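You operate a simulated robot arm through the tools that you are given. There is no shell and no other tool.

Carry out the task below with a simulated two-armed robot. There is one attempt and no reset: what you move stays moved.

TASK
Prove the hood interlock of the empty winder.
Fine: hood open, press START: it must refuse; hands clear of the mandrel; hood shut, press START again, then STOP and wait till it stands. Where these are worked on the way, their far stop is far enough and under half their travel is too little: winder hood.

The check looks at the end state, three seconds after you hand in, the way a careful person would. Anything else that was tipped, shoved, dropped, spilled or broken makes it a failure.

THE ROBOT
Two 6-joint arms with fingered hands on one trunk that stands fixed in place. Base frame: the origin is at the foot of the trunk, x ahead of it, y to its left, z up. Units: m, degrees, N and s.
The left shoulder is at [0.05, 0.17, 1.083], the right one opposite. With the tool pointing down near the work surface each hand reaches from about 0.5 to 0.78 m from the base axis, measured 20 degrees to its own side. Payload 3.5 kg a hand.
Tool frame (each hand has its own): the origin (TCP) lies between the finger pads and is the grasp point; the fingertips stand 0.026 m ahead of it; z points along the fingers, y is the line along which they close. The gripper opens to 0.132 m; its body begins 0.073 m behind the TCP. The gripper is a hand of 3 fingers: y runs from the thumb to the fingers, the wrist lies at [0, 0, -0.234] in the tool frame, and closing takes about 1.5 s.
Orientation is that of the tool frame in the base frame, as a unit quaternion [x, y, z, w]. With the fingers straight down and closing along the base's y, the tool's x points along the base's -x, its y along +y and its z along -z.

THE INTERFACE
- The arms move only by the tool nudge_tool. It takes "left_series", "right_series" or both (then of equal length, played together; a hand with none holds still); each is one flat list of numbers, 6 for each row, row after row: the shift along the tool's x, y, z in m, then the turn, a rotation vector about the tool's x, y, z in degrees. In form: [tx, ty, tz, rx, ry, rz, tx, ty, tz, rx, ry, rz, ...]. A call has 1 to 20 rows; each row is the pose to reach, as a shift and turn from the pose commanded when the call began, along the tool's axes at that moment. "left_gripper" and "right_gripper" are, for a hand that has rows, the closure in counts, from 0 (fully open) to 255 (shut), set as the call begins (left out, the last holds). Rows are played at 5 a second. More than 0.05 m and 8.6 degrees between two rows, or a gripper value outside its range, and nothing of the call is played. Where a pose cannot be reached the arm comes as near as it can. A force on the tool above 40 N (or 10 N above the force at the start of the call, whichever is more), or a blocked arm, ends the call early, and 0.2 s more pass. The fingers move at their own pace (about 0.108 m/s each) and stop on an object; they squeeze with about 30 N. The grip force told is the motor's: it shows also when the fingers shut on nothing. Time passes only in rows, and 0.2 s behind the last, so rows that repeat a pose let the fingers close. It gives the time, the measured TCP pose, the force on the tool (base axes), the opening and the grip force at its end, in the units of the frame above (readings bear some noise), with the torque about the TCP (base axes, N m) and any sound that the robot's microphone picked up, and new pictures: "views" is both (left out), scene, wrist or none (wrist: the cameras of the hands that moved).
- Cameras (640 x 400 px; columns grow to the right, rows downward): "scene" is now at [0.0274, -0.0471, 1.6775]; the picture's right is [-0.58, -0.81, 0.00], its down [-0.57, 0.41, -0.72] and it looks along [0.58, -0.42, -0.70] (base axes); focal length 316 px, centre (320, 200). "left" rides on the left gripper at [-0.062, 0.003, -0.092] in its tool frame; the picture's right is [-0.05, -1.00, 0.00], its down [0.83, -0.04, -0.56] and it looks along [0.55, -0.03, 0.83] (tool axes); focal length 230 px, centre (320, 200). "right" rides on the right gripper at [0.062, 0.003, -0.092] in its tool frame; the picture's right is [-0.05, 1.00, 0.00], its down [-0.83, -0.04, -0.56] and it looks along [-0.55, -0.03, 0.83] (tool axes); focal length 230 px, centre (320, 200). There is no depth. A picture from a camera that has moved, and an enlarged one, comes with that camera's place and axes in the base frame and with its lens.
- lift_body(by): slides the trunk up (or, below 0, down) by that many m; the arms and the scene camera ride with it, the base frame stays. It gives what a move gives, with no picture.
- preshape(shape, hand): the hand has 3 fingers and takes this shape, open, in about a second: jaw (thumb against the fingers, like two jaws); tri (thumb and two fingers); tip (a fingertip pinch); poke (one finger out to press); point (the index stretched); flat (the hand flat); cup (the hand cupped); fist (a fist). The gripper value then closes the fingers along that shape, each until it touches; the sizes above hold for jaw. It gives what a move gives, with no picture.
- pan_tilt(pan, tilt): turns the head with the scene camera to pan (to the left, within 86 degrees either way) and tilt (down, from -29 to 69), counted from straight ahead of the robot. It gives what a move gives, and a new picture of the scene camera.
- zoom(camera, box): a new picture of the part [left, top, right, bottom] of that camera's present view, enlarged. It takes no simulated time.
- close_job(): hands the job in; it is judged then, once.

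Nothing tells you positions but the pictures and the camera data. Unless the task says otherwise, let go and move clear before handing in.

The tools are called by a JSON object that holds its "fn" and its "kwargs". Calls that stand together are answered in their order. nudge_tool: Moves the arms, as the interface text tells. Its arguments: {"type":"object","properties":{"left_series":{"type":"array","items":{"type":"number"}},"left_gripper":{"type":"number"},"right_series":{"type":"array","items":{"type":"number"}},"right_gripper":{"type":"number"},"views":{"type":"string","enum":["both","scene","wrist","none"]}},"required":[]} The other tools are called the same way: lift_body (by) moves the trunk up or down; preshape (shape, hand) gives the hand a shape; pan_tilt (pan, tilt) turns the head that bears the scene camera; zoom (camera, box) takes an enlarged picture of a part of a camera's view; close_job () hands the job in.

At the start:

```text
t: 0.0
left_position: [0.517, -0.0278, 1.2153]
left_orientation: [-0.001, 1.0, 0.0, 0.0]
left_wrist_force: [0.1, -0.6, 0.2]
left_torque: [0.02, -0.01, 0.01]
left_grip_width: 0.1321
left_finger_force: 0.0
left_shape: jaw
right_position: [0.4206, -0.5212, 1.2081]
right_orientation: [0.001, 1.0, 0.001, 0.0]
right_wrist_force: [0.8, -0.2, 0.1]
right_torque: [0.01, 0.0, 0.01]
right_grip_width: 0.132
right_finger_force: 0.0
right_shape: jaw
trunk travel left (down, up): [-0.698, 0.012]
head pan, tilt (commanded): [-35.6, 44.3]
```

scene: 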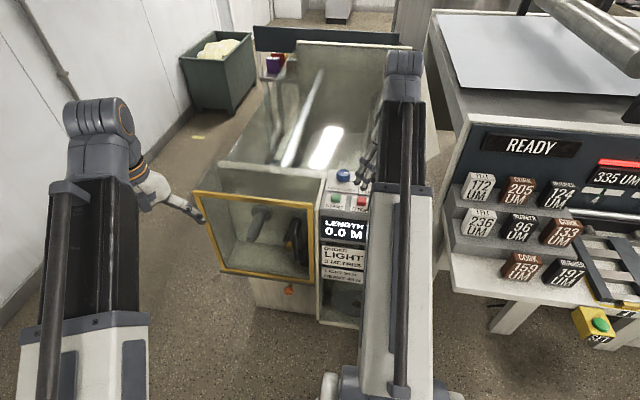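
right: 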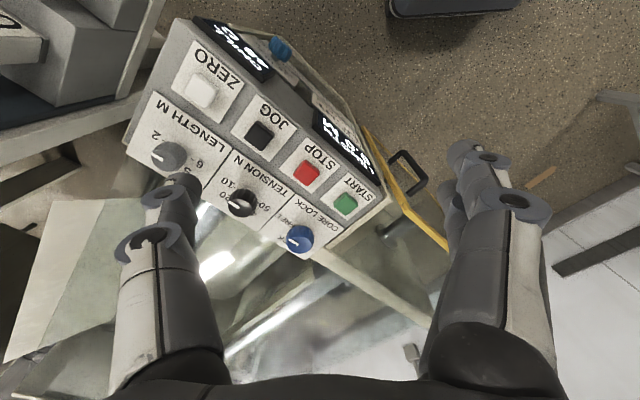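
left: 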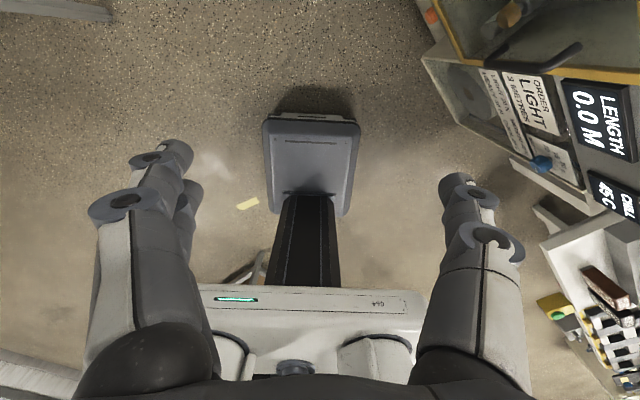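

I see a winder ahead and to the right with a yellow-framed front hood that seems to be open or shut, and a button panel with START, STOP, JOG and ZERO. I'll look closer before moving anything.

{"fn": "zoom", "kwargs": {"camera": "scene", "box": [180, 30, 440, 330]}}

{"fn": "zoom", "kwargs": {"camera": "right", "box": [120, 0, 460, 270]}}

{"fn": "zoom", "kwargs": {"camera": "left", "box": [400, 0, 640, 200]}}

```text
1.33 times, centred on (310, 180) of scene
camera zoom: at [0.0274, -0.0471, 1.6775], right [-0.58, -0.81, 0.0], down [-0.57, 0.41, -0.72], along [0.58, -0.42, -0.7], focal length 421 px, centre (333, 227)
```

zoom: 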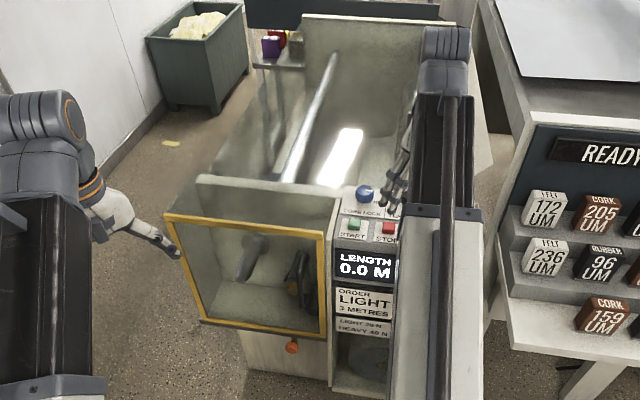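

```text
1.48 times, centred on (290, 135) of right
camera zoom: at [0.36, -0.5173, 1.2983], right [0.05, 1.0, 0.0], down [0.83, -0.04, 0.56], along [0.55, -0.03, -0.83], focal length 341 px, centre (364, 296)
```

zoom: 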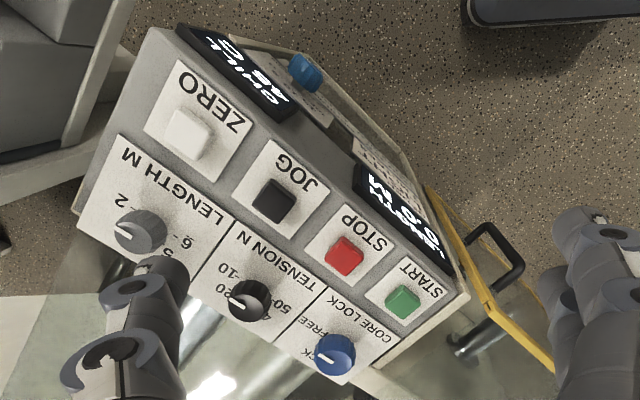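

```text
2.00 times, centred on (520, 100) of left
camera zoom: at [0.5795, -0.0235, 1.3083], right [0.05, -1.0, 0.0], down [-0.83, -0.04, 0.56], along [-0.55, -0.03, -0.83], focal length 460 px, centre (-80, 400)
```

zoom: 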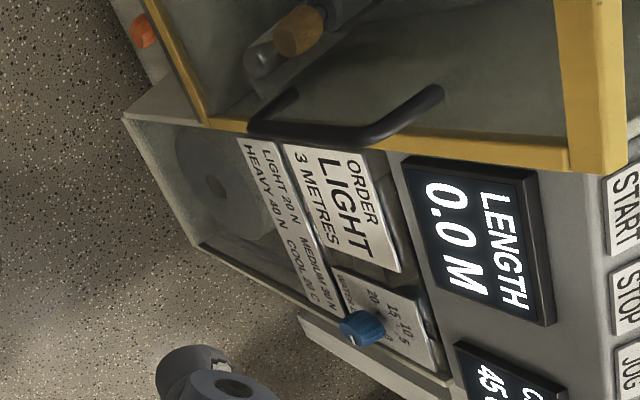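

{"fn": "zoom", "kwargs": {"camera": "scene", "box": [190, 150, 380, 330]}}

{"fn": "zoom", "kwargs": {"camera": "scene", "box": [220, 160, 330, 240]}}

{"fn": "zoom", "kwargs": {"camera": "scene", "box": [220, 220, 350, 320]}}

{"fn": "zoom", "kwargs": {"camera": "right", "box": [340, 100, 480, 260]}}

{"fn": "zoom", "kwargs": {"camera": "scene", "box": [250, 30, 420, 200]}}

```text
2.22 times, centred on (285, 240) of scene
camera zoom: at [0.0274, -0.0471, 1.6775], right [-0.58, -0.81, 0.0], down [-0.57, 0.41, -0.72], along [0.58, -0.42, -0.7], focal length 702 px, centre (398, 111)
```

zoom: 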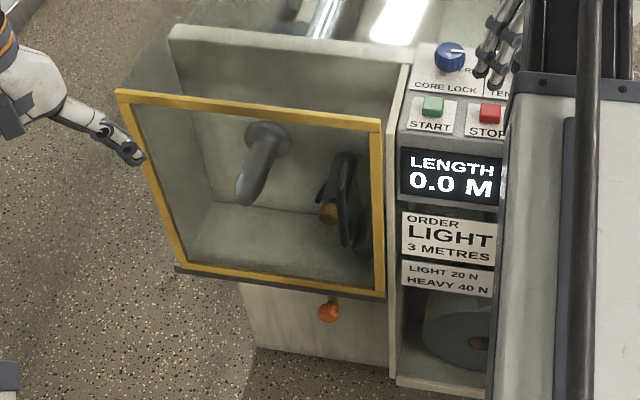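

```text
5.00 times, centred on (275, 200) of scene
camera zoom: at [0.0274, -0.0471, 1.6775], right [-0.58, -0.81, 0.0], down [-0.57, 0.41, -0.72], along [0.58, -0.42, -0.7], focal length 1578 px, centre (545, 200)
```

zoom: 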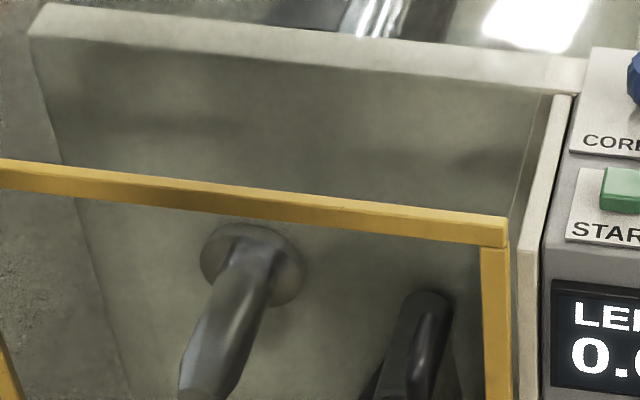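

```text
4.00 times, centred on (285, 270) of scene
camera zoom: at [0.0274, -0.0471, 1.6775], right [-0.58, -0.81, 0.0], down [-0.57, 0.41, -0.72], along [0.58, -0.42, -0.7], focal length 1263 px, centre (460, -80)
```

zoom: 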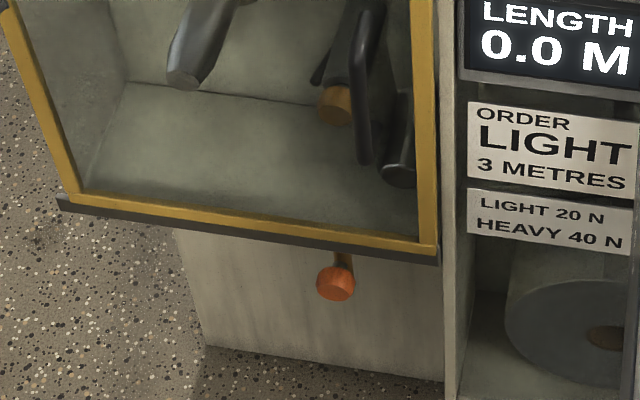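

```text
2.50 times, centred on (410, 180) of right
camera zoom: at [0.36, -0.5173, 1.2983], right [0.05, 1.0, 0.0], down [0.83, -0.04, 0.56], along [0.55, -0.03, -0.83], focal length 575 px, centre (95, 250)
```

zoom: 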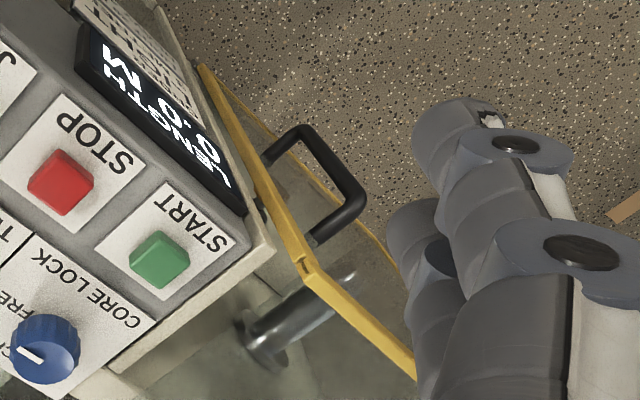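

```text
2.35 times, centred on (335, 115) of scene
camera zoom: at [0.0274, -0.0471, 1.6775], right [-0.58, -0.81, 0.0], down [-0.57, 0.41, -0.72], along [0.58, -0.42, -0.7], focal length 743 px, centre (285, 400)
```

zoom: 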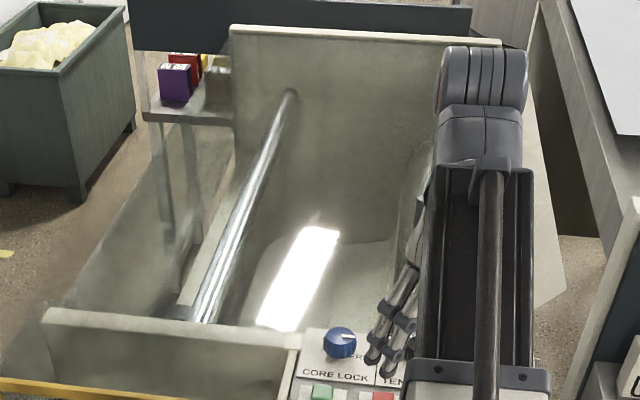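

The yellow-framed hood looks shut, flush with the winder's front. It seems hinged on its left edge near (0.84, -0.16), with a vertical U-handle near (0.57, -0.36, 0.85). START is at about (0.555, -0.49, 1.017) and STOP at about (0.496, -0.543, 1.02). Next I bring the left hand to a stand-off in front of the handle.

{"fn": "nudge_tool", "kwargs": {"left_series": [0.0005, -0.0264, 0.027, 1.88, -4.23, 4.54, 0.001, -0.0528, 0.054, 3.76, -8.46, 9.08, 0.0015, -0.0792, 0.081, 5.64, -12.69, 13.62, 0.002, -0.1056, 0.108, 7.52, -16.92, 18.16, 0.0025, -0.132, 0.135, 9.4, -21.15, 22.7, 0.003, -0.1584, 0.162, 11.28, -25.38, 27.24, 0.0035, -0.1848, 0.189, 13.16, -29.61, 31.78, 0.004, -0.2112, 0.216, 15.04, -33.84, 36.32, 0.0045, -0.2376, 0.243, 16.92, -38.07, 40.86, 0.005, -0.264, 0.27, 18.8, -42.3, 45.4, 0.005, -0.264, 0.27, 18.8, -42.3, 45.4], "left_gripper": 0, "views": "both"}}

```text
t: 2.4
left_position: [0.5146, -0.2927, 0.9496]
left_orientation: [0.375, 0.844, -0.155, 0.35]
left_wrist_force: [-0.5, 0.1, -0.4]
left_torque: [-0.01, 0.02, 0.0]
left_grip_width: 0.132
left_finger_force: 0.1
left_shape: jaw
right_position: [0.4202, -0.521, 1.2075]
right_orientation: [0.0, 1.0, 0.001, 0.001]
right_wrist_force: [-0.5, 0.8, -0.4]
right_torque: [0.02, -0.02, 0.01]
right_grip_width: 0.1316
right_finger_force: 0.0
right_shape: jaw
trunk travel left (down, up): [-0.698, 0.012]
head pan, tilt (commanded): [-35.6, 44.3]
camera scene: at [0.0273, -0.0471, 1.6775], right [-0.58, -0.81, 0.0], down [-0.57, 0.41, -0.72], along [0.58, -0.42, -0.7], focal length 316 px, centre (320, 200)
camera left: at [0.504, -0.2735, 1.0572], right [-0.72, -0.7, 0.04], down [-0.69, 0.7, -0.2], along [0.11, -0.17, -0.98], focal length 230 px, centre (320, 200)
```

scene: 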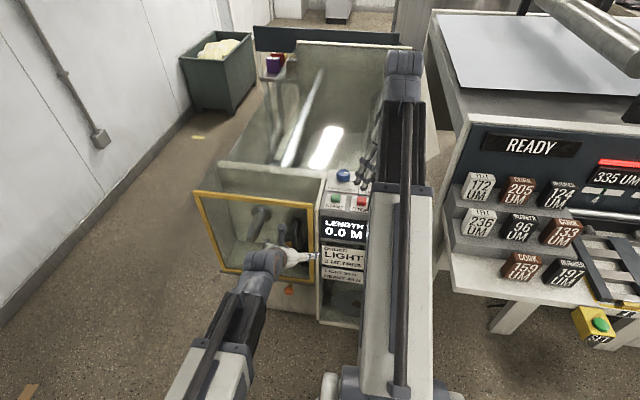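
left: 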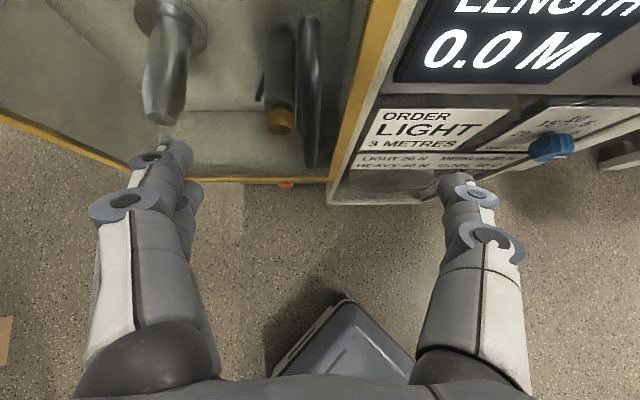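

The left hand is at the stand-off and the handle bar shows centred between the open fingers. I advance about 0.13 m along the tool so the bar sits between the pads.

{"fn": "nudge_tool", "kwargs": {"left_series": [0.003, 0.0015, 0.032, 0, 0, 0, 0.006, 0.003, 0.064, 0, 0, 0, 0.009, 0.005, 0.096, 0, 0, 0, 0.0123, 0.006, 0.125, 0, 0, 0, 0.0123, 0.006, 0.125, 0, 0, 0], "left_gripper": 0, "views": "both"}}

```text
t: 3.6
left_position: [0.5701, -0.344, 0.8516]
left_orientation: [0.375, 0.844, -0.155, 0.35]
left_wrist_force: [0.2, 0.3, 0.5]
left_torque: [0.0, -0.01, 0.0]
left_grip_width: 0.1321
left_finger_force: 0.2
left_shape: jaw
right_position: [0.4206, -0.5203, 1.2074]
right_orientation: [-0.001, 1.0, 0.0, 0.0]
right_wrist_force: [0.2, 0.1, 0.5]
right_torque: [0.02, 0.0, 0.0]
right_grip_width: 0.132
right_finger_force: 0.1
right_shape: jaw
trunk travel left (down, up): [-0.698, 0.012]
head pan, tilt (commanded): [-35.6, 44.3]
camera scene: at [0.0273, -0.0471, 1.6775], right [-0.58, -0.81, 0.0], down [-0.57, 0.41, -0.72], along [0.58, -0.42, -0.7], focal length 316 px, centre (320, 200)
camera left: at [0.5588, -0.3254, 0.9605], right [-0.72, -0.7, 0.04], down [-0.69, 0.7, -0.2], along [0.11, -0.17, -0.98], focal length 230 px, centre (320, 200)
```

scene: 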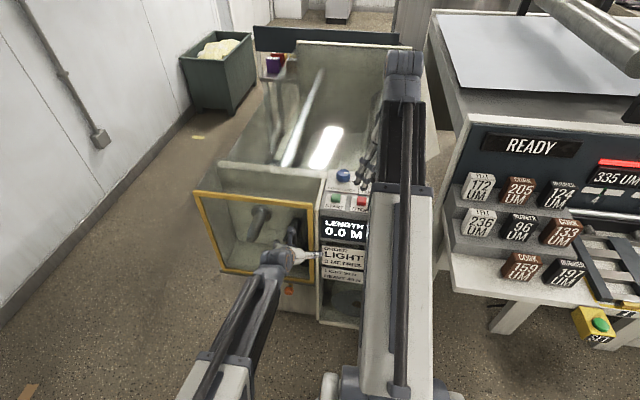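
left: 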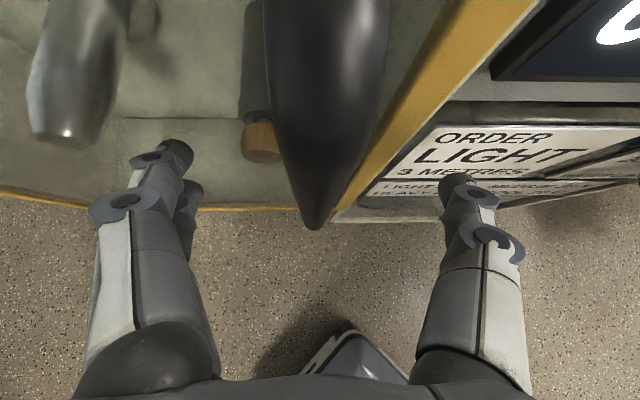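

The handle bar lies right at the grasp point, so I close the left hand on it.

{"fn": "nudge_tool", "kwargs": {"left_series": [0, 0, 0, 0, 0, 0, 0, 0, 0, 0, 0, 0, 0, 0, 0, 0, 0, 0, 0, 0, 0, 0, 0, 0, 0, 0, 0, 0, 0, 0, 0, 0, 0, 0, 0, 0, 0, 0, 0, 0, 0, 0, 0, 0, 0, 0, 0, 0, 0, 0, 0, 0, 0, 0], "left_gripper": 255, "views": "wrist"}}

```text
t: 5.6
left_position: [0.571, -0.3442, 0.8524]
left_orientation: [0.375, 0.844, -0.156, 0.35]
left_wrist_force: [7.7, -11.8, -2.9]
left_torque: [-0.02, -0.28, -0.04]
left_grip_width: 0.0
left_finger_force: 30.4
left_shape: jaw
right_position: [0.4213, -0.5225, 1.2047]
right_orientation: [0.0, 1.0, 0.0, -0.001]
right_wrist_force: [0.2, -0.3, 0.2]
right_torque: [0.01, 0.0, 0.0]
right_grip_width: 0.1319
right_finger_force: 0.2
right_shape: jaw
trunk travel left (down, up): [-0.698, 0.012]
head pan, tilt (commanded): [-35.6, 44.3]
camera left: at [0.5594, -0.3265, 0.9602], right [-0.72, -0.7, 0.04], down [-0.69, 0.7, -0.19], along [0.11, -0.16, -0.98], focal length 230 px, centre (320, 200)
```

left: 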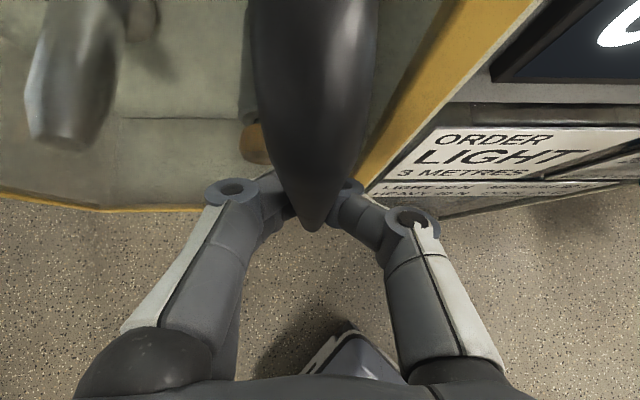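

The fingers have closed behind the bar, hooking it. I pull gently along the arc that a left-hinged door would follow, about 10 degrees, to see how it moves.

{"fn": "nudge_tool", "kwargs": {"left_series": [0.0103, 0.002, -0.0103, 1.76, 0, 1.77, 0.02, 0.0047, -0.02, 3.53, 0, 3.53, 0.0298, 0.008, -0.0298, 5.29, 0, 5.3, 0.0396, 0.0121, -0.0397, 7.05, 0, 7.06, 0.0396, 0.0121, -0.0397, 7.05, 0, 7.06], "views": "both"}}

```text
t: 6.0
left_position: [0.5691, -0.3435, 0.8534]
left_orientation: [0.385, 0.837, -0.162, 0.353]
left_wrist_force: [17.3, -21.5, -12.8]
left_torque: [-0.13, -0.34, -0.05]
left_grip_width: 0.0
left_finger_force: 30.3
left_shape: jaw
right_position: [0.4213, -0.5218, 1.2039]
right_orientation: [0.0, 1.0, 0.001, -0.001]
right_wrist_force: [-1.0, -0.5, 0.6]
right_torque: [0.0, -0.03, 0.01]
right_grip_width: 0.1316
right_finger_force: 0.1
right_shape: jaw
trunk travel left (down, up): [-0.698, 0.012]
head pan, tilt (commanded): [-35.6, 44.3]
stopped in row 1 (left hand): the force on the tool passed its limit at 49 N (the readings are from after the stop); the commanded pose is now the measured one
camera scene: at [0.0296, -0.0492, 1.6771], right [-0.58, -0.81, 0.0], down [-0.57, 0.41, -0.71], along [0.58, -0.42, -0.7], focal length 316 px, centre (320, 200)
camera left: at [0.5583, -0.3238, 0.9615], right [-0.73, -0.68, 0.04], down [-0.67, 0.71, -0.21], along [0.11, -0.18, -0.98], focal length 230 px, centre (320, 200)
```

scene: 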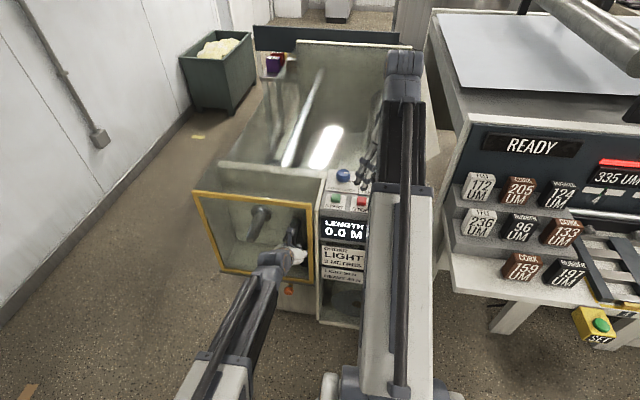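
left: 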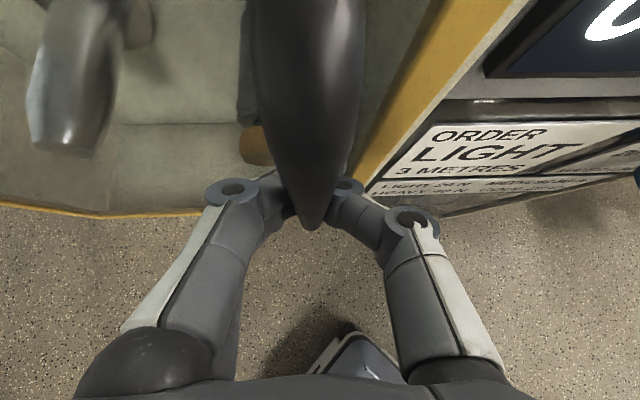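

The pull met a firm resistance, nearly 50 N, and the hood did not move, so there may be a latch or a different motion. I'll look closely at the orange knob and the frame edges before trying more.

{"fn": "zoom", "kwargs": {"camera": "scene", "box": [260, 190, 340, 310]}}

{"fn": "zoom", "kwargs": {"camera": "left", "box": [200, 80, 440, 240]}}

{"fn": "zoom", "kwargs": {"camera": "left", "box": [0, 100, 240, 260]}}

{"fn": "zoom", "kwargs": {"camera": "right", "box": [330, 80, 460, 260]}}

{"fn": "zoom", "kwargs": {"camera": "scene", "box": [180, 170, 240, 290]}}

```text
3.33 times, centred on (300, 250) of scene
camera zoom: at [0.0296, -0.0492, 1.6771], right [-0.58, -0.81, 0.0], down [-0.57, 0.41, -0.71], along [0.58, -0.42, -0.7], focal length 1052 px, centre (387, 33)
```

zoom: 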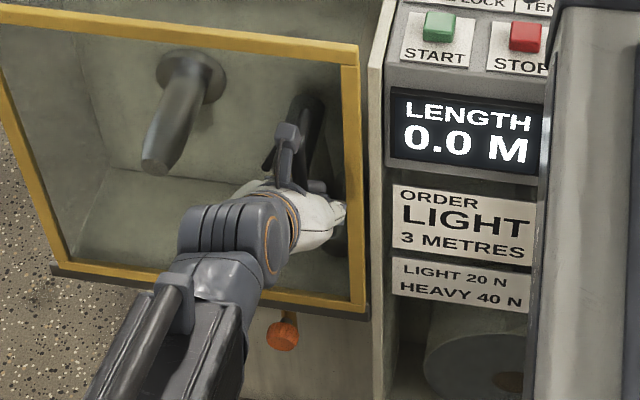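

```text
2.50 times, centred on (320, 160) of left
camera zoom: at [0.5583, -0.3238, 0.9615], right [-0.73, -0.68, 0.04], down [-0.67, 0.71, -0.21], along [0.11, -0.18, -0.98], focal length 575 px, centre (320, 300)
```

zoom: 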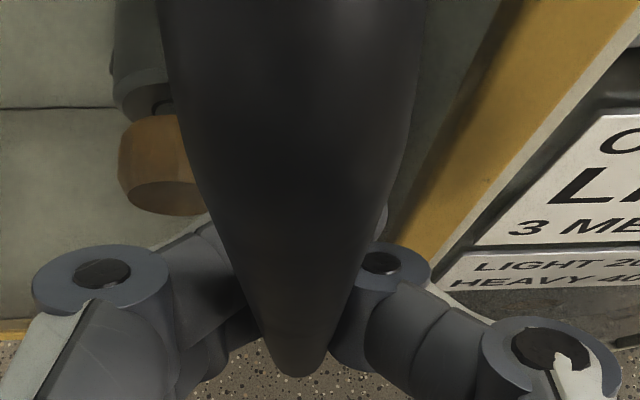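

```text
2.50 times, centred on (120, 180) of left
camera zoom: at [0.5583, -0.3238, 0.9615], right [-0.73, -0.68, 0.04], down [-0.67, 0.71, -0.21], along [0.11, -0.18, -0.98], focal length 575 px, centre (820, 250)
```

zoom: 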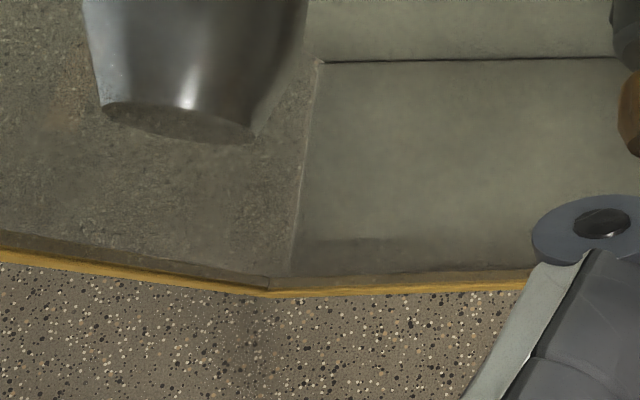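

```text
2.22 times, centred on (395, 170) of right
camera zoom: at [0.3615, -0.519, 1.2969], right [0.05, 1.0, 0.0], down [0.83, -0.04, 0.55], along [0.55, -0.03, -0.83], focal length 511 px, centre (153, 267)
```

zoom: 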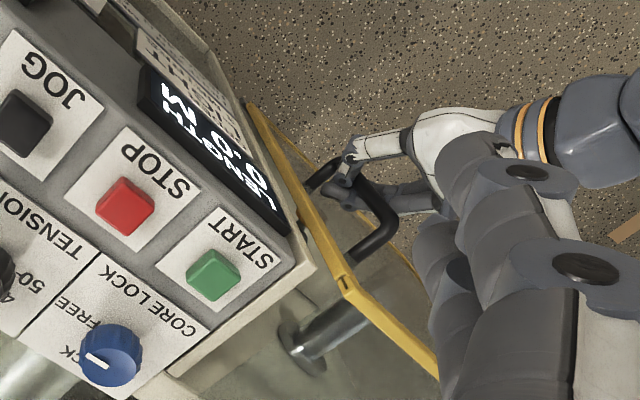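

```text
3.33 times, centred on (210, 230) of scene
camera zoom: at [0.0296, -0.0492, 1.6771], right [-0.58, -0.81, 0.0], down [-0.57, 0.41, -0.71], along [0.58, -0.42, -0.7], focal length 1052 px, centre (687, 100)
```

zoom: 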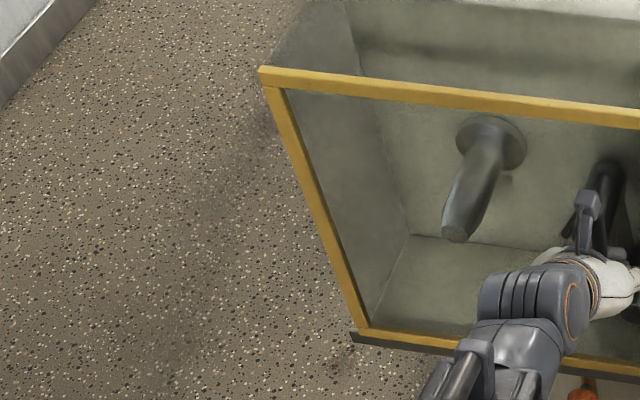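

{"fn": "zoom", "kwargs": {"camera": "right", "box": [370, 140, 430, 200]}}

{"fn": "zoom", "kwargs": {"camera": "scene", "box": [295, 190, 335, 220]}}

{"fn": "zoom", "kwargs": {"camera": "scene", "box": [260, 265, 340, 325]}}

{"fn": "zoom", "kwargs": {"camera": "scene", "box": [185, 150, 245, 200]}}

```text
6.67 times, centred on (400, 170) of right
camera zoom: at [0.3615, -0.519, 1.2969], right [0.05, 1.0, 0.0], down [0.83, -0.04, 0.55], along [0.55, -0.03, -0.83], focal length 1534 px, centre (-213, 400)
```

zoom: 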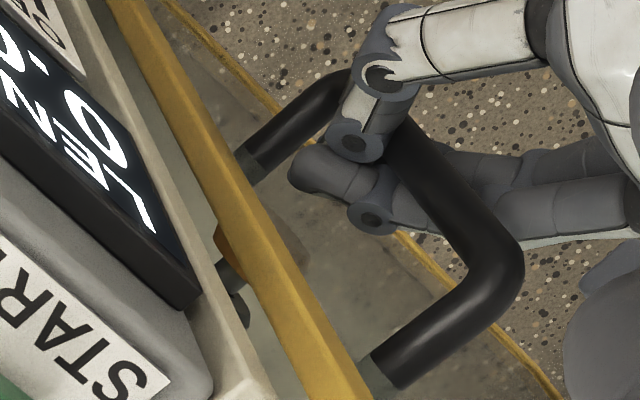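

```text
13.33 times, centred on (315, 205) of scene
camera zoom: at [0.0296, -0.0492, 1.6771], right [-0.58, -0.81, 0.0], down [-0.57, 0.41, -0.71], along [0.58, -0.42, -0.7], focal length 4209 px, centre (387, 133)
```

zoom: 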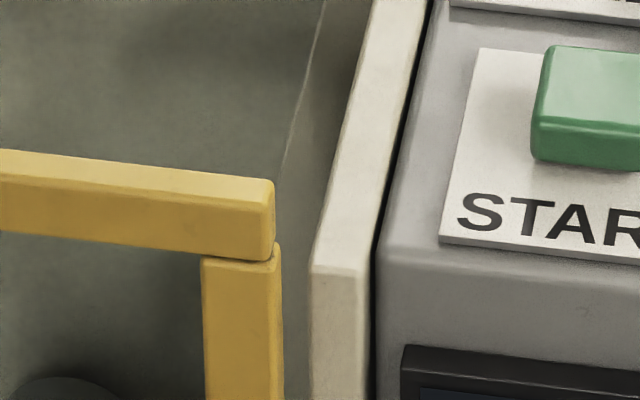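

```text
6.67 times, centred on (300, 295) of scene
camera zoom: at [0.0296, -0.0492, 1.6771], right [-0.58, -0.81, 0.0], down [-0.57, 0.41, -0.71], along [0.58, -0.42, -0.7], focal length 2105 px, centre (453, -433)
```

zoom: 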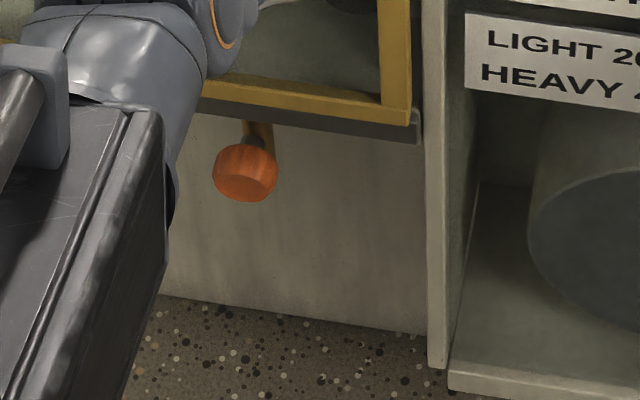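

```text
8.00 times, centred on (215, 175) of scene
camera zoom: at [0.0296, -0.0492, 1.6771], right [-0.58, -0.81, 0.0], down [-0.57, 0.41, -0.71], along [0.58, -0.42, -0.7], focal length 2526 px, centre (1160, 400)
```

zoom: 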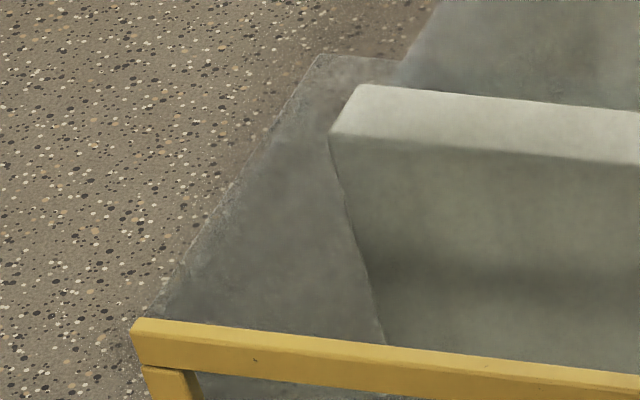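

The frame and tinted glass look like a box-shaped hood about 0.18 m deep, so my first pull may simply have been too abrupt or wrongly directed. I'll probe with a very slow, straight outward pull of 3 cm.

{"fn": "nudge_tool", "kwargs": {"left_series": [0.00104, -0.0001, -0.00107, 0, 0, 0, 0.00208, -0.0002, -0.00214, 0, 0, 0, 0.00312, -0.0003, -0.00321, 0, 0, 0, 0.00416, -0.0004, -0.00428, 0, 0, 0, 0.0052, -0.0005, -0.00535, 0, 0, 0, 0.00624, -0.0006, -0.00642, 0, 0, 0, 0.00728, -0.0007, -0.00749, 0, 0, 0, 0.00832, -0.0008, -0.00856, 0, 0, 0, 0.00936, -0.0009, -0.00963, 0, 0, 0, 0.0104, -0.001, -0.0107, 0, 0, 0, 0.01248, -0.0012, -0.01284, 0, 0, 0, 0.01456, -0.0014, -0.01498, 0, 0, 0, 0.01664, -0.0016, -0.01712, 0, 0, 0, 0.01872, -0.0018, -0.01926, 0, 0, 0, 0.0208, -0.002, -0.0214, 0, 0, 0], "views": "both"}}

```text
t: 6.5
left_position: [0.5706, -0.3438, 0.855]
left_orientation: [0.385, 0.836, -0.162, 0.355]
left_wrist_force: [18.4, -21.5, -15.0]
left_torque: [-0.11, -0.28, -0.09]
left_grip_width: 0.0001
left_finger_force: 30.2
left_shape: jaw
right_position: [0.4227, -0.5232, 1.2047]
right_orientation: [0.0, 1.0, 0.001, -0.001]
right_wrist_force: [-0.2, 0.4, -1.6]
right_torque: [0.01, 0.0, -0.02]
right_grip_width: 0.1323
right_finger_force: 0.0
right_shape: jaw
trunk travel left (down, up): [-0.698, 0.012]
head pan, tilt (commanded): [-35.6, 44.3]
stopped in row 2 (left hand): the force on the tool passed its limit at 43 N (the readings are from after the stop); the commanded pose is now the measured one
camera scene: at [0.0302, -0.0497, 1.6772], right [-0.58, -0.81, 0.0], down [-0.57, 0.41, -0.71], along [0.58, -0.42, -0.7], focal length 316 px, centre (320, 200)
camera left: at [0.5577, -0.3236, 0.962], right [-0.73, -0.68, 0.04], down [-0.67, 0.71, -0.21], along [0.12, -0.18, -0.98], focal length 230 px, centre (320, 200)
```

scene: 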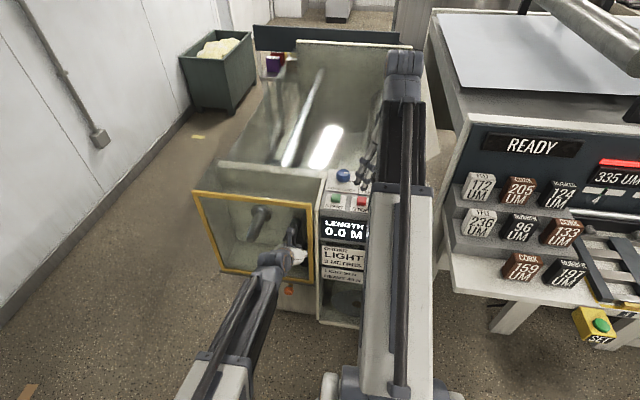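
left: 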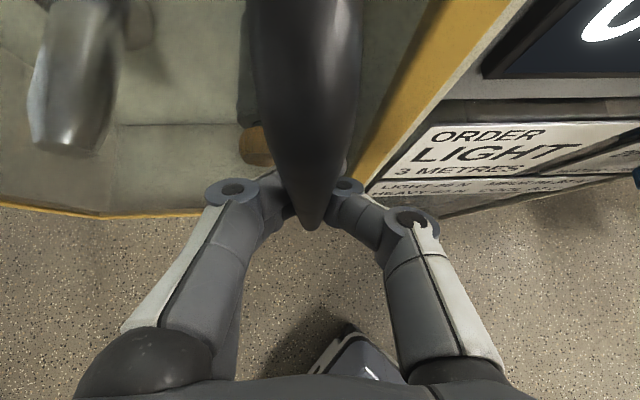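

The hood is firm against an outward pull. I'll relax the load and then probe gently sideways and upward to find which way it travels.

{"fn": "nudge_tool", "kwargs": {"left_series": [-0.0014, 0.0001, 0.0014, 0, 0, 0, -0.0035, 0.0003, 0.0035, 0, 0, 0, -0.0035, 0.0003, 0.0035, 0, 0, 0], "views": "none"}}

```text
t: 7.3
left_position: [0.571, -0.3442, 0.8547]
left_orientation: [0.386, 0.837, -0.162, 0.353]
left_wrist_force: [3.4, -9.2, -12.9]
left_torque: [-0.04, -0.12, -0.01]
left_grip_width: 0.0003
left_finger_force: 30.5
left_shape: jaw
right_position: [0.4206, -0.5221, 1.2062]
right_orientation: [0.0, 1.0, 0.0, 0.0]
right_wrist_force: [-0.7, -0.4, 0.1]
right_torque: [-0.02, -0.01, 0.0]
right_grip_width: 0.1321
right_finger_force: 0.0
right_shape: jaw
trunk travel left (down, up): [-0.698, 0.012]
head pan, tilt (commanded): [-35.6, 44.3]
```

{"fn": "nudge_tool", "kwargs": {"left_series": [-0.00143, 0, -0.0014, 0, 0, 0, -0.00286, 0, -0.0028, 0, 0, 0, -0.0043, 0, -0.0042, 0, 0, 0, -0.0057, 0, -0.0056, 0, 0, 0, -0.0072, 0, -0.007, 0, 0, 0, -0.0086, 0, -0.0084, 0, 0, 0, -0.01, 0, -0.0098, 0, 0, 0, -0.0114, 0, -0.0112, 0, 0, 0, -0.0129, 0, -0.0126, 0, 0, 0, -0.0143, 0, -0.014, 0, 0, 0], "views": "both"}}

```text
t: 9.5
left_position: [0.5707, -0.3444, 0.8734]
left_orientation: [0.385, 0.837, -0.161, 0.354]
left_wrist_force: [9.7, -14.7, -16.6]
left_torque: [-0.18, -0.18, -0.04]
left_grip_width: 0.0002
left_finger_force: 29.8
left_shape: jaw
right_position: [0.4217, -0.523, 1.2051]
right_orientation: [-0.001, 1.0, 0.001, -0.001]
right_wrist_force: [-0.3, 0.0, -0.3]
right_torque: [0.01, 0.0, -0.01]
right_grip_width: 0.1318
right_finger_force: 0.1
right_shape: jaw
trunk travel left (down, up): [-0.698, 0.012]
head pan, tilt (commanded): [-35.6, 44.3]
camera scene: at [0.0297, -0.0497, 1.6772], right [-0.58, -0.81, 0.0], down [-0.57, 0.41, -0.71], along [0.58, -0.42, -0.7], focal length 316 px, centre (320, 200)
camera left: at [0.5601, -0.3257, 0.982], right [-0.73, -0.68, 0.04], down [-0.67, 0.71, -0.21], along [0.12, -0.18, -0.98], focal length 230 px, centre (320, 200)
```

scene: 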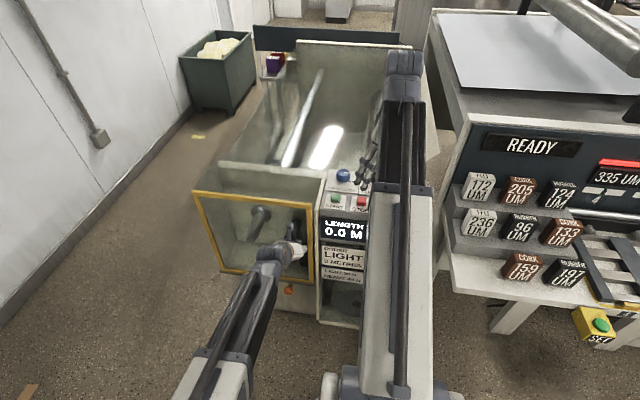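
left: 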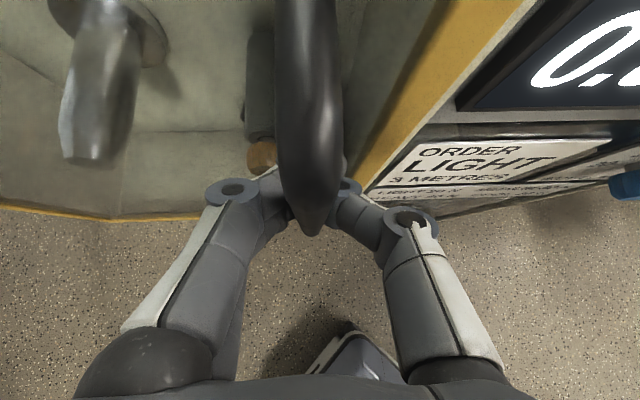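

{"fn": "zoom", "kwargs": {"camera": "scene", "box": [260, 190, 340, 310]}}

{"fn": "zoom", "kwargs": {"camera": "scene", "box": [295, 190, 335, 220]}}

{"fn": "zoom", "kwargs": {"camera": "right", "box": [370, 140, 430, 200]}}

{"fn": "zoom", "kwargs": {"camera": "scene", "box": [185, 150, 245, 200]}}

```text
3.33 times, centred on (300, 250) of scene
camera zoom: at [0.0297, -0.0497, 1.6772], right [-0.58, -0.81, 0.0], down [-0.57, 0.41, -0.71], along [0.58, -0.42, -0.7], focal length 1052 px, centre (387, 33)
```

zoom: 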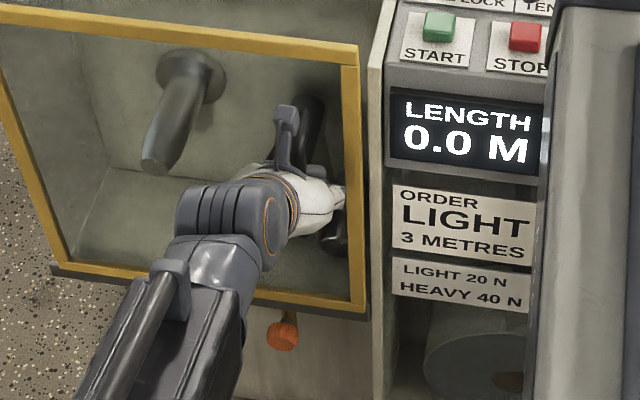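

```text
13.33 times, centred on (315, 205) of scene
camera zoom: at [0.0297, -0.0497, 1.6772], right [-0.58, -0.81, 0.0], down [-0.57, 0.41, -0.71], along [0.58, -0.42, -0.7], focal length 4209 px, centre (387, 133)
```

zoom: 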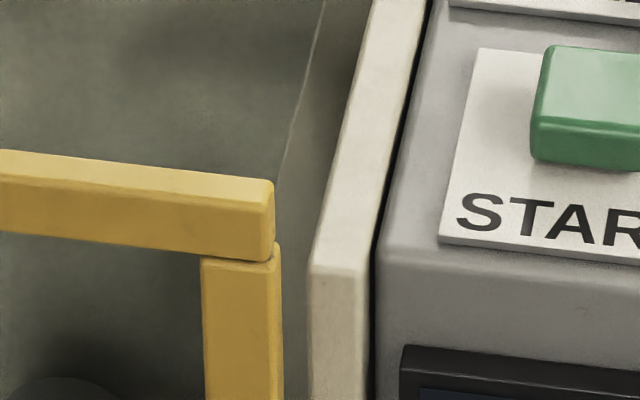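

```text
6.67 times, centred on (400, 170) of right
camera zoom: at [0.3617, -0.5193, 1.2969], right [0.05, 1.0, 0.0], down [0.83, -0.04, 0.55], along [0.55, -0.03, -0.83], focal length 1534 px, centre (-213, 400)
```

zoom: 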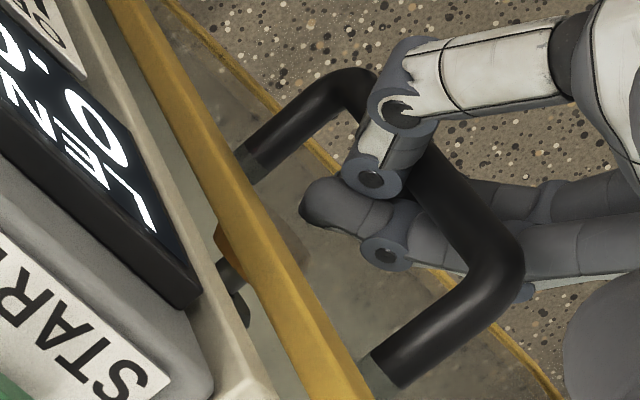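

```text
8.00 times, centred on (215, 175) of scene
camera zoom: at [0.0297, -0.0497, 1.6772], right [-0.58, -0.81, 0.0], down [-0.57, 0.41, -0.71], along [0.58, -0.42, -0.7], focal length 2526 px, centre (1160, 400)
```

zoom: 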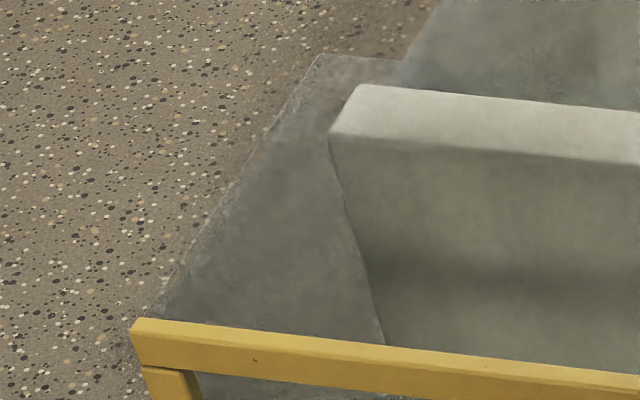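

The hand merely slid 2 cm up the bar; the hood itself stayed put. The box shape suggests a hood hinged at its rear top that lifts, so I'll keep sliding up until the hand catches the top of the handle.

{"fn": "nudge_tool", "kwargs": {"left_series": [-0.00143, 0, -0.0014, 0, 0, 0, -0.00286, 0, -0.0028, 0, 0, 0, -0.0043, 0, -0.0042, 0, 0, 0, -0.0057, 0, -0.0056, 0, 0, 0, -0.0072, 0, -0.007, 0, 0, 0, -0.0086, 0, -0.0084, 0, 0, 0, -0.01, 0, -0.0098, 0, 0, 0, -0.0114, 0, -0.0112, 0, 0, 0, -0.0129, 0, -0.0126, 0, 0, 0, -0.0143, 0, -0.014, 0, 0, 0, -0.0157, 0, -0.0154, 0, 0, 0, -0.0172, 0, -0.0168, 0, 0, 0, -0.0186, 0, -0.0182, 0, 0, 0, -0.02, 0, -0.0196, 0, 0, 0, -0.0215, 0, -0.021, 0, 0, 0, -0.0229, 0, -0.0224, 0, 0, 0, -0.0243, 0, -0.0238, 0, 0, 0, -0.0258, 0, -0.0252, 0, 0, 0], "views": "both"}}

```text
t: 13.3
left_position: [0.5715, -0.3456, 0.9117]
left_orientation: [0.387, 0.837, -0.162, 0.352]
left_wrist_force: [9.6, -13.4, -16.5]
left_torque: [-0.16, -0.19, -0.05]
left_grip_width: 0.0
left_finger_force: 30.1
left_shape: jaw
right_position: [0.4223, -0.5227, 1.2059]
right_orientation: [-0.001, 1.0, 0.001, -0.001]
right_wrist_force: [0.6, 0.3, 0.9]
right_torque: [-0.01, 0.03, 0.02]
right_grip_width: 0.1318
right_finger_force: 0.0
right_shape: jaw
trunk travel left (down, up): [-0.698, 0.012]
head pan, tilt (commanded): [-35.6, 44.3]
camera scene: at [0.03, -0.0497, 1.6773], right [-0.58, -0.81, 0.0], down [-0.57, 0.41, -0.71], along [0.58, -0.42, -0.7], focal length 316 px, centre (320, 200)
camera left: at [0.5599, -0.3261, 1.0191], right [-0.73, -0.68, 0.04], down [-0.67, 0.71, -0.21], along [0.12, -0.18, -0.98], focal length 230 px, centre (320, 200)
```

scene: 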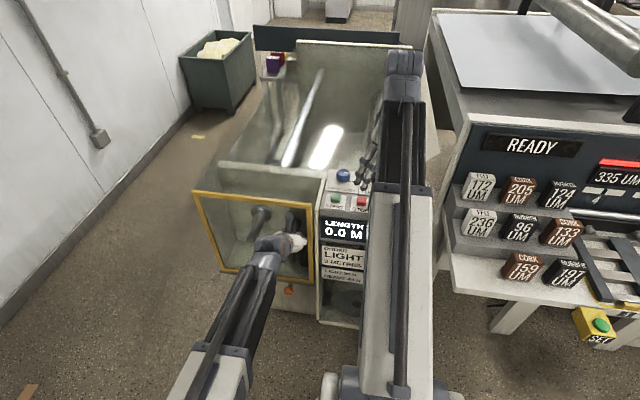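
left: 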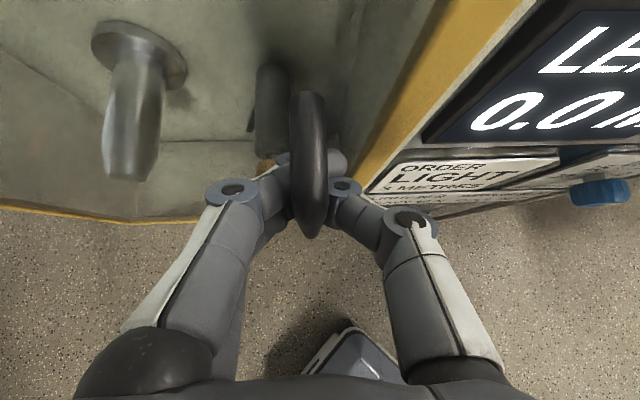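

{"fn": "nudge_tool", "kwargs": {"left_series": [-0.00143, 0, -0.0014, 0, 0, 0, -0.00286, 0, -0.0028, 0, 0, 0, -0.0043, 0, -0.0042, 0, 0, 0, -0.0057, 0, -0.0056, 0, 0, 0, -0.0072, 0, -0.007, 0, 0, 0, -0.0086, 0, -0.0084, 0, 0, 0, -0.01, 0, -0.0098, 0, 0, 0, -0.0114, 0, -0.0112, 0, 0, 0, -0.0129, 0, -0.0126, 0, 0, 0, -0.0143, 0, -0.014, 0, 0, 0, -0.0157, 0, -0.0154, 0, 0, 0, -0.0172, 0, -0.0168, 0, 0, 0, -0.0186, 0, -0.0182, 0, 0, 0, -0.02, 0, -0.0196, 0, 0, 0, -0.0215, 0, -0.021, 0, 0, 0, -0.0229, 0, -0.0224, 0, 0, 0, -0.0243, 0, -0.0238, 0, 0, 0, -0.0258, 0, -0.0252, 0, 0, 0], "views": "both"}}

```text
t: 15.1
left_position: [0.571, -0.3454, 0.9227]
left_orientation: [0.386, 0.838, -0.161, 0.35]
left_wrist_force: [14.3, -17.8, -20.8]
left_torque: [-0.23, -0.08, -0.06]
left_grip_width: 0.0
left_finger_force: 29.6
left_shape: jaw
right_position: [0.423, -0.5229, 1.205]
right_orientation: [0.0, 1.0, 0.001, -0.001]
right_wrist_force: [0.0, -0.5, 0.9]
right_torque: [0.03, 0.01, -0.01]
right_grip_width: 0.1316
right_finger_force: 0.2
right_shape: jaw
trunk travel left (down, up): [-0.698, 0.012]
head pan, tilt (commanded): [-35.6, 44.3]
stopped in row 8 (left hand): the force on the tool passed its limit at 41 N (the readings are from after the stop); the commanded pose is now the measured one
camera scene: at [0.0307, -0.0501, 1.6774], right [-0.58, -0.81, 0.0], down [-0.57, 0.41, -0.71], along [0.58, -0.42, -0.7], focal length 316 px, centre (320, 200)
camera left: at [0.5606, -0.3262, 1.0305], right [-0.73, -0.68, 0.04], down [-0.67, 0.72, -0.2], along [0.11, -0.17, -0.98], focal length 230 px, centre (320, 200)
```

scene: 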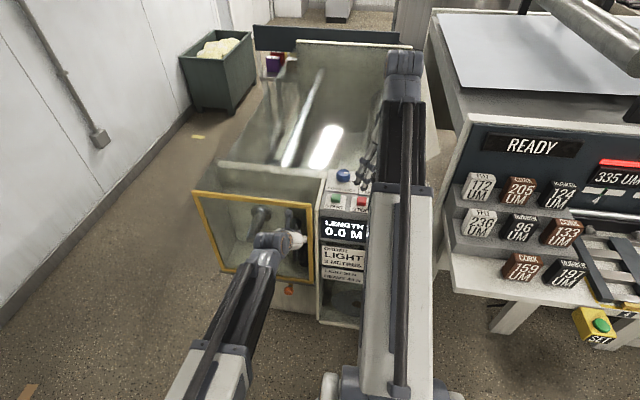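
left: 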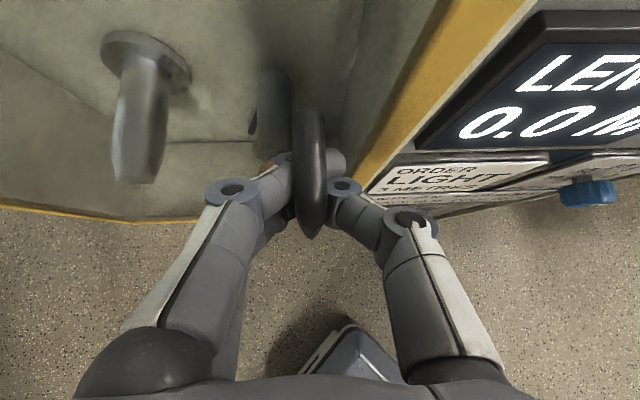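

Lifting is firmly resisted too (41 N). I'll ease the squeeze, come back down to the middle of the handle, and then probe sideways.

{"fn": "nudge_tool", "kwargs": {"left_series": [0.0072, 0, 0.007, 0, 0, 0, 0.0143, 0, 0.014, 0, 0, 0, 0.0215, 0, 0.021, 0, 0, 0, 0.0286, 0, 0.028, 0, 0, 0, 0.0286, 0, 0.028, 0, 0, 0], "left_gripper": 215, "views": "wrist"}}

```text
t: 16.3
left_position: [0.57, -0.3445, 0.885]
left_orientation: [0.386, 0.837, -0.161, 0.352]
left_wrist_force: [-0.5, -0.3, -1.0]
left_torque: [0.0, 0.02, 0.01]
left_grip_width: 0.0204
left_finger_force: 0.0
left_shape: jaw
right_position: [0.4201, -0.5212, 1.207]
right_orientation: [0.0, 1.0, 0.0, -0.001]
right_wrist_force: [1.1, -0.2, 0.6]
right_torque: [0.0, -0.01, -0.01]
right_grip_width: 0.132
right_finger_force: 0.2
right_shape: jaw
trunk travel left (down, up): [-0.698, 0.012]
head pan, tilt (commanded): [-35.6, 44.3]
camera left: at [0.5579, -0.3242, 0.9941], right [-0.73, -0.68, 0.04], down [-0.67, 0.71, -0.21], along [0.11, -0.17, -0.98], focal length 230 px, centre (320, 200)
```

left: 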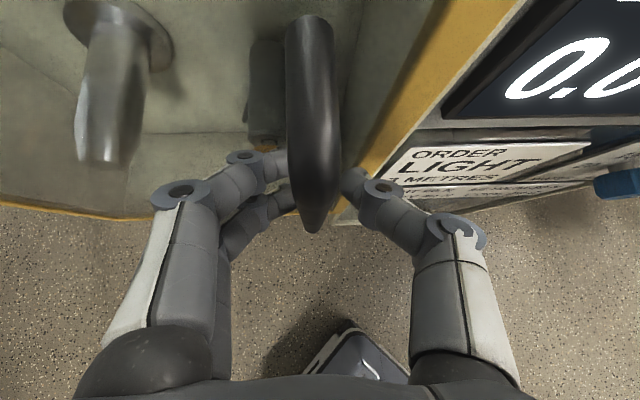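

{"fn": "nudge_tool", "kwargs": {"left_series": [0, 0.003, 0, 0, 0, 0, 0, 0.006, 0, 0, 0, 0, 0, 0.009, 0, 0, 0, 0, 0, 0.012, 0, 0, 0, 0, 0, 0.015, 0, 0, 0, 0, 0, 0.018, 0, 0, 0, 0, 0, 0.021, 0, 0, 0, 0, 0, 0.024, 0, 0, 0, 0, 0, 0.027, 0, 0, 0, 0, 0, 0.03, 0, 0, 0, 0], "views": "both"}}

```text
t: 18.5
left_position: [0.593, -0.3233, 0.8848]
left_orientation: [0.385, 0.837, -0.161, 0.353]
left_wrist_force: [-1.3, -1.4, 0.8]
left_torque: [-0.01, 0.02, -0.02]
left_grip_width: 0.0217
left_finger_force: 0.0
left_shape: jaw
right_position: [0.4205, -0.5212, 1.2064]
right_orientation: [-0.001, 1.0, 0.0, 0.0]
right_wrist_force: [0.6, 0.3, 0.0]
right_torque: [0.0, -0.01, 0.0]
right_grip_width: 0.132
right_finger_force: 0.1
right_shape: jaw
trunk travel left (down, up): [-0.698, 0.012]
head pan, tilt (commanded): [-35.6, 44.3]
camera scene: at [0.0271, -0.0473, 1.6775], right [-0.58, -0.81, 0.0], down [-0.57, 0.41, -0.72], along [0.58, -0.42, -0.7], focal length 316 px, centre (320, 200)
camera left: at [0.581, -0.3036, 0.9926], right [-0.73, -0.68, 0.04], down [-0.67, 0.71, -0.21], along [0.11, -0.17, -0.98], focal length 230 px, centre (320, 200)
```

scene: 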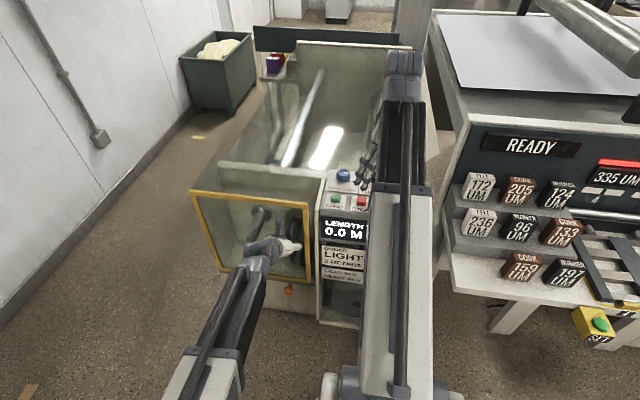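
left: 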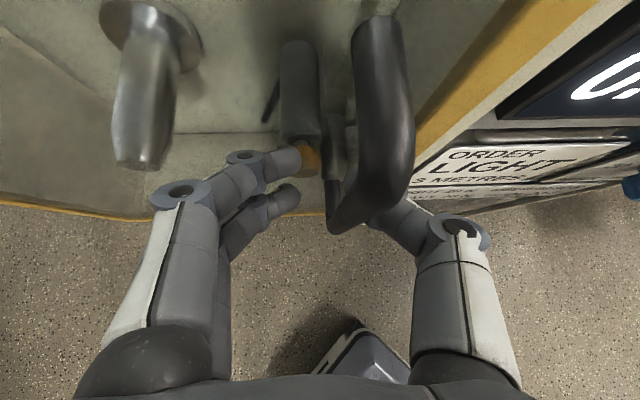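

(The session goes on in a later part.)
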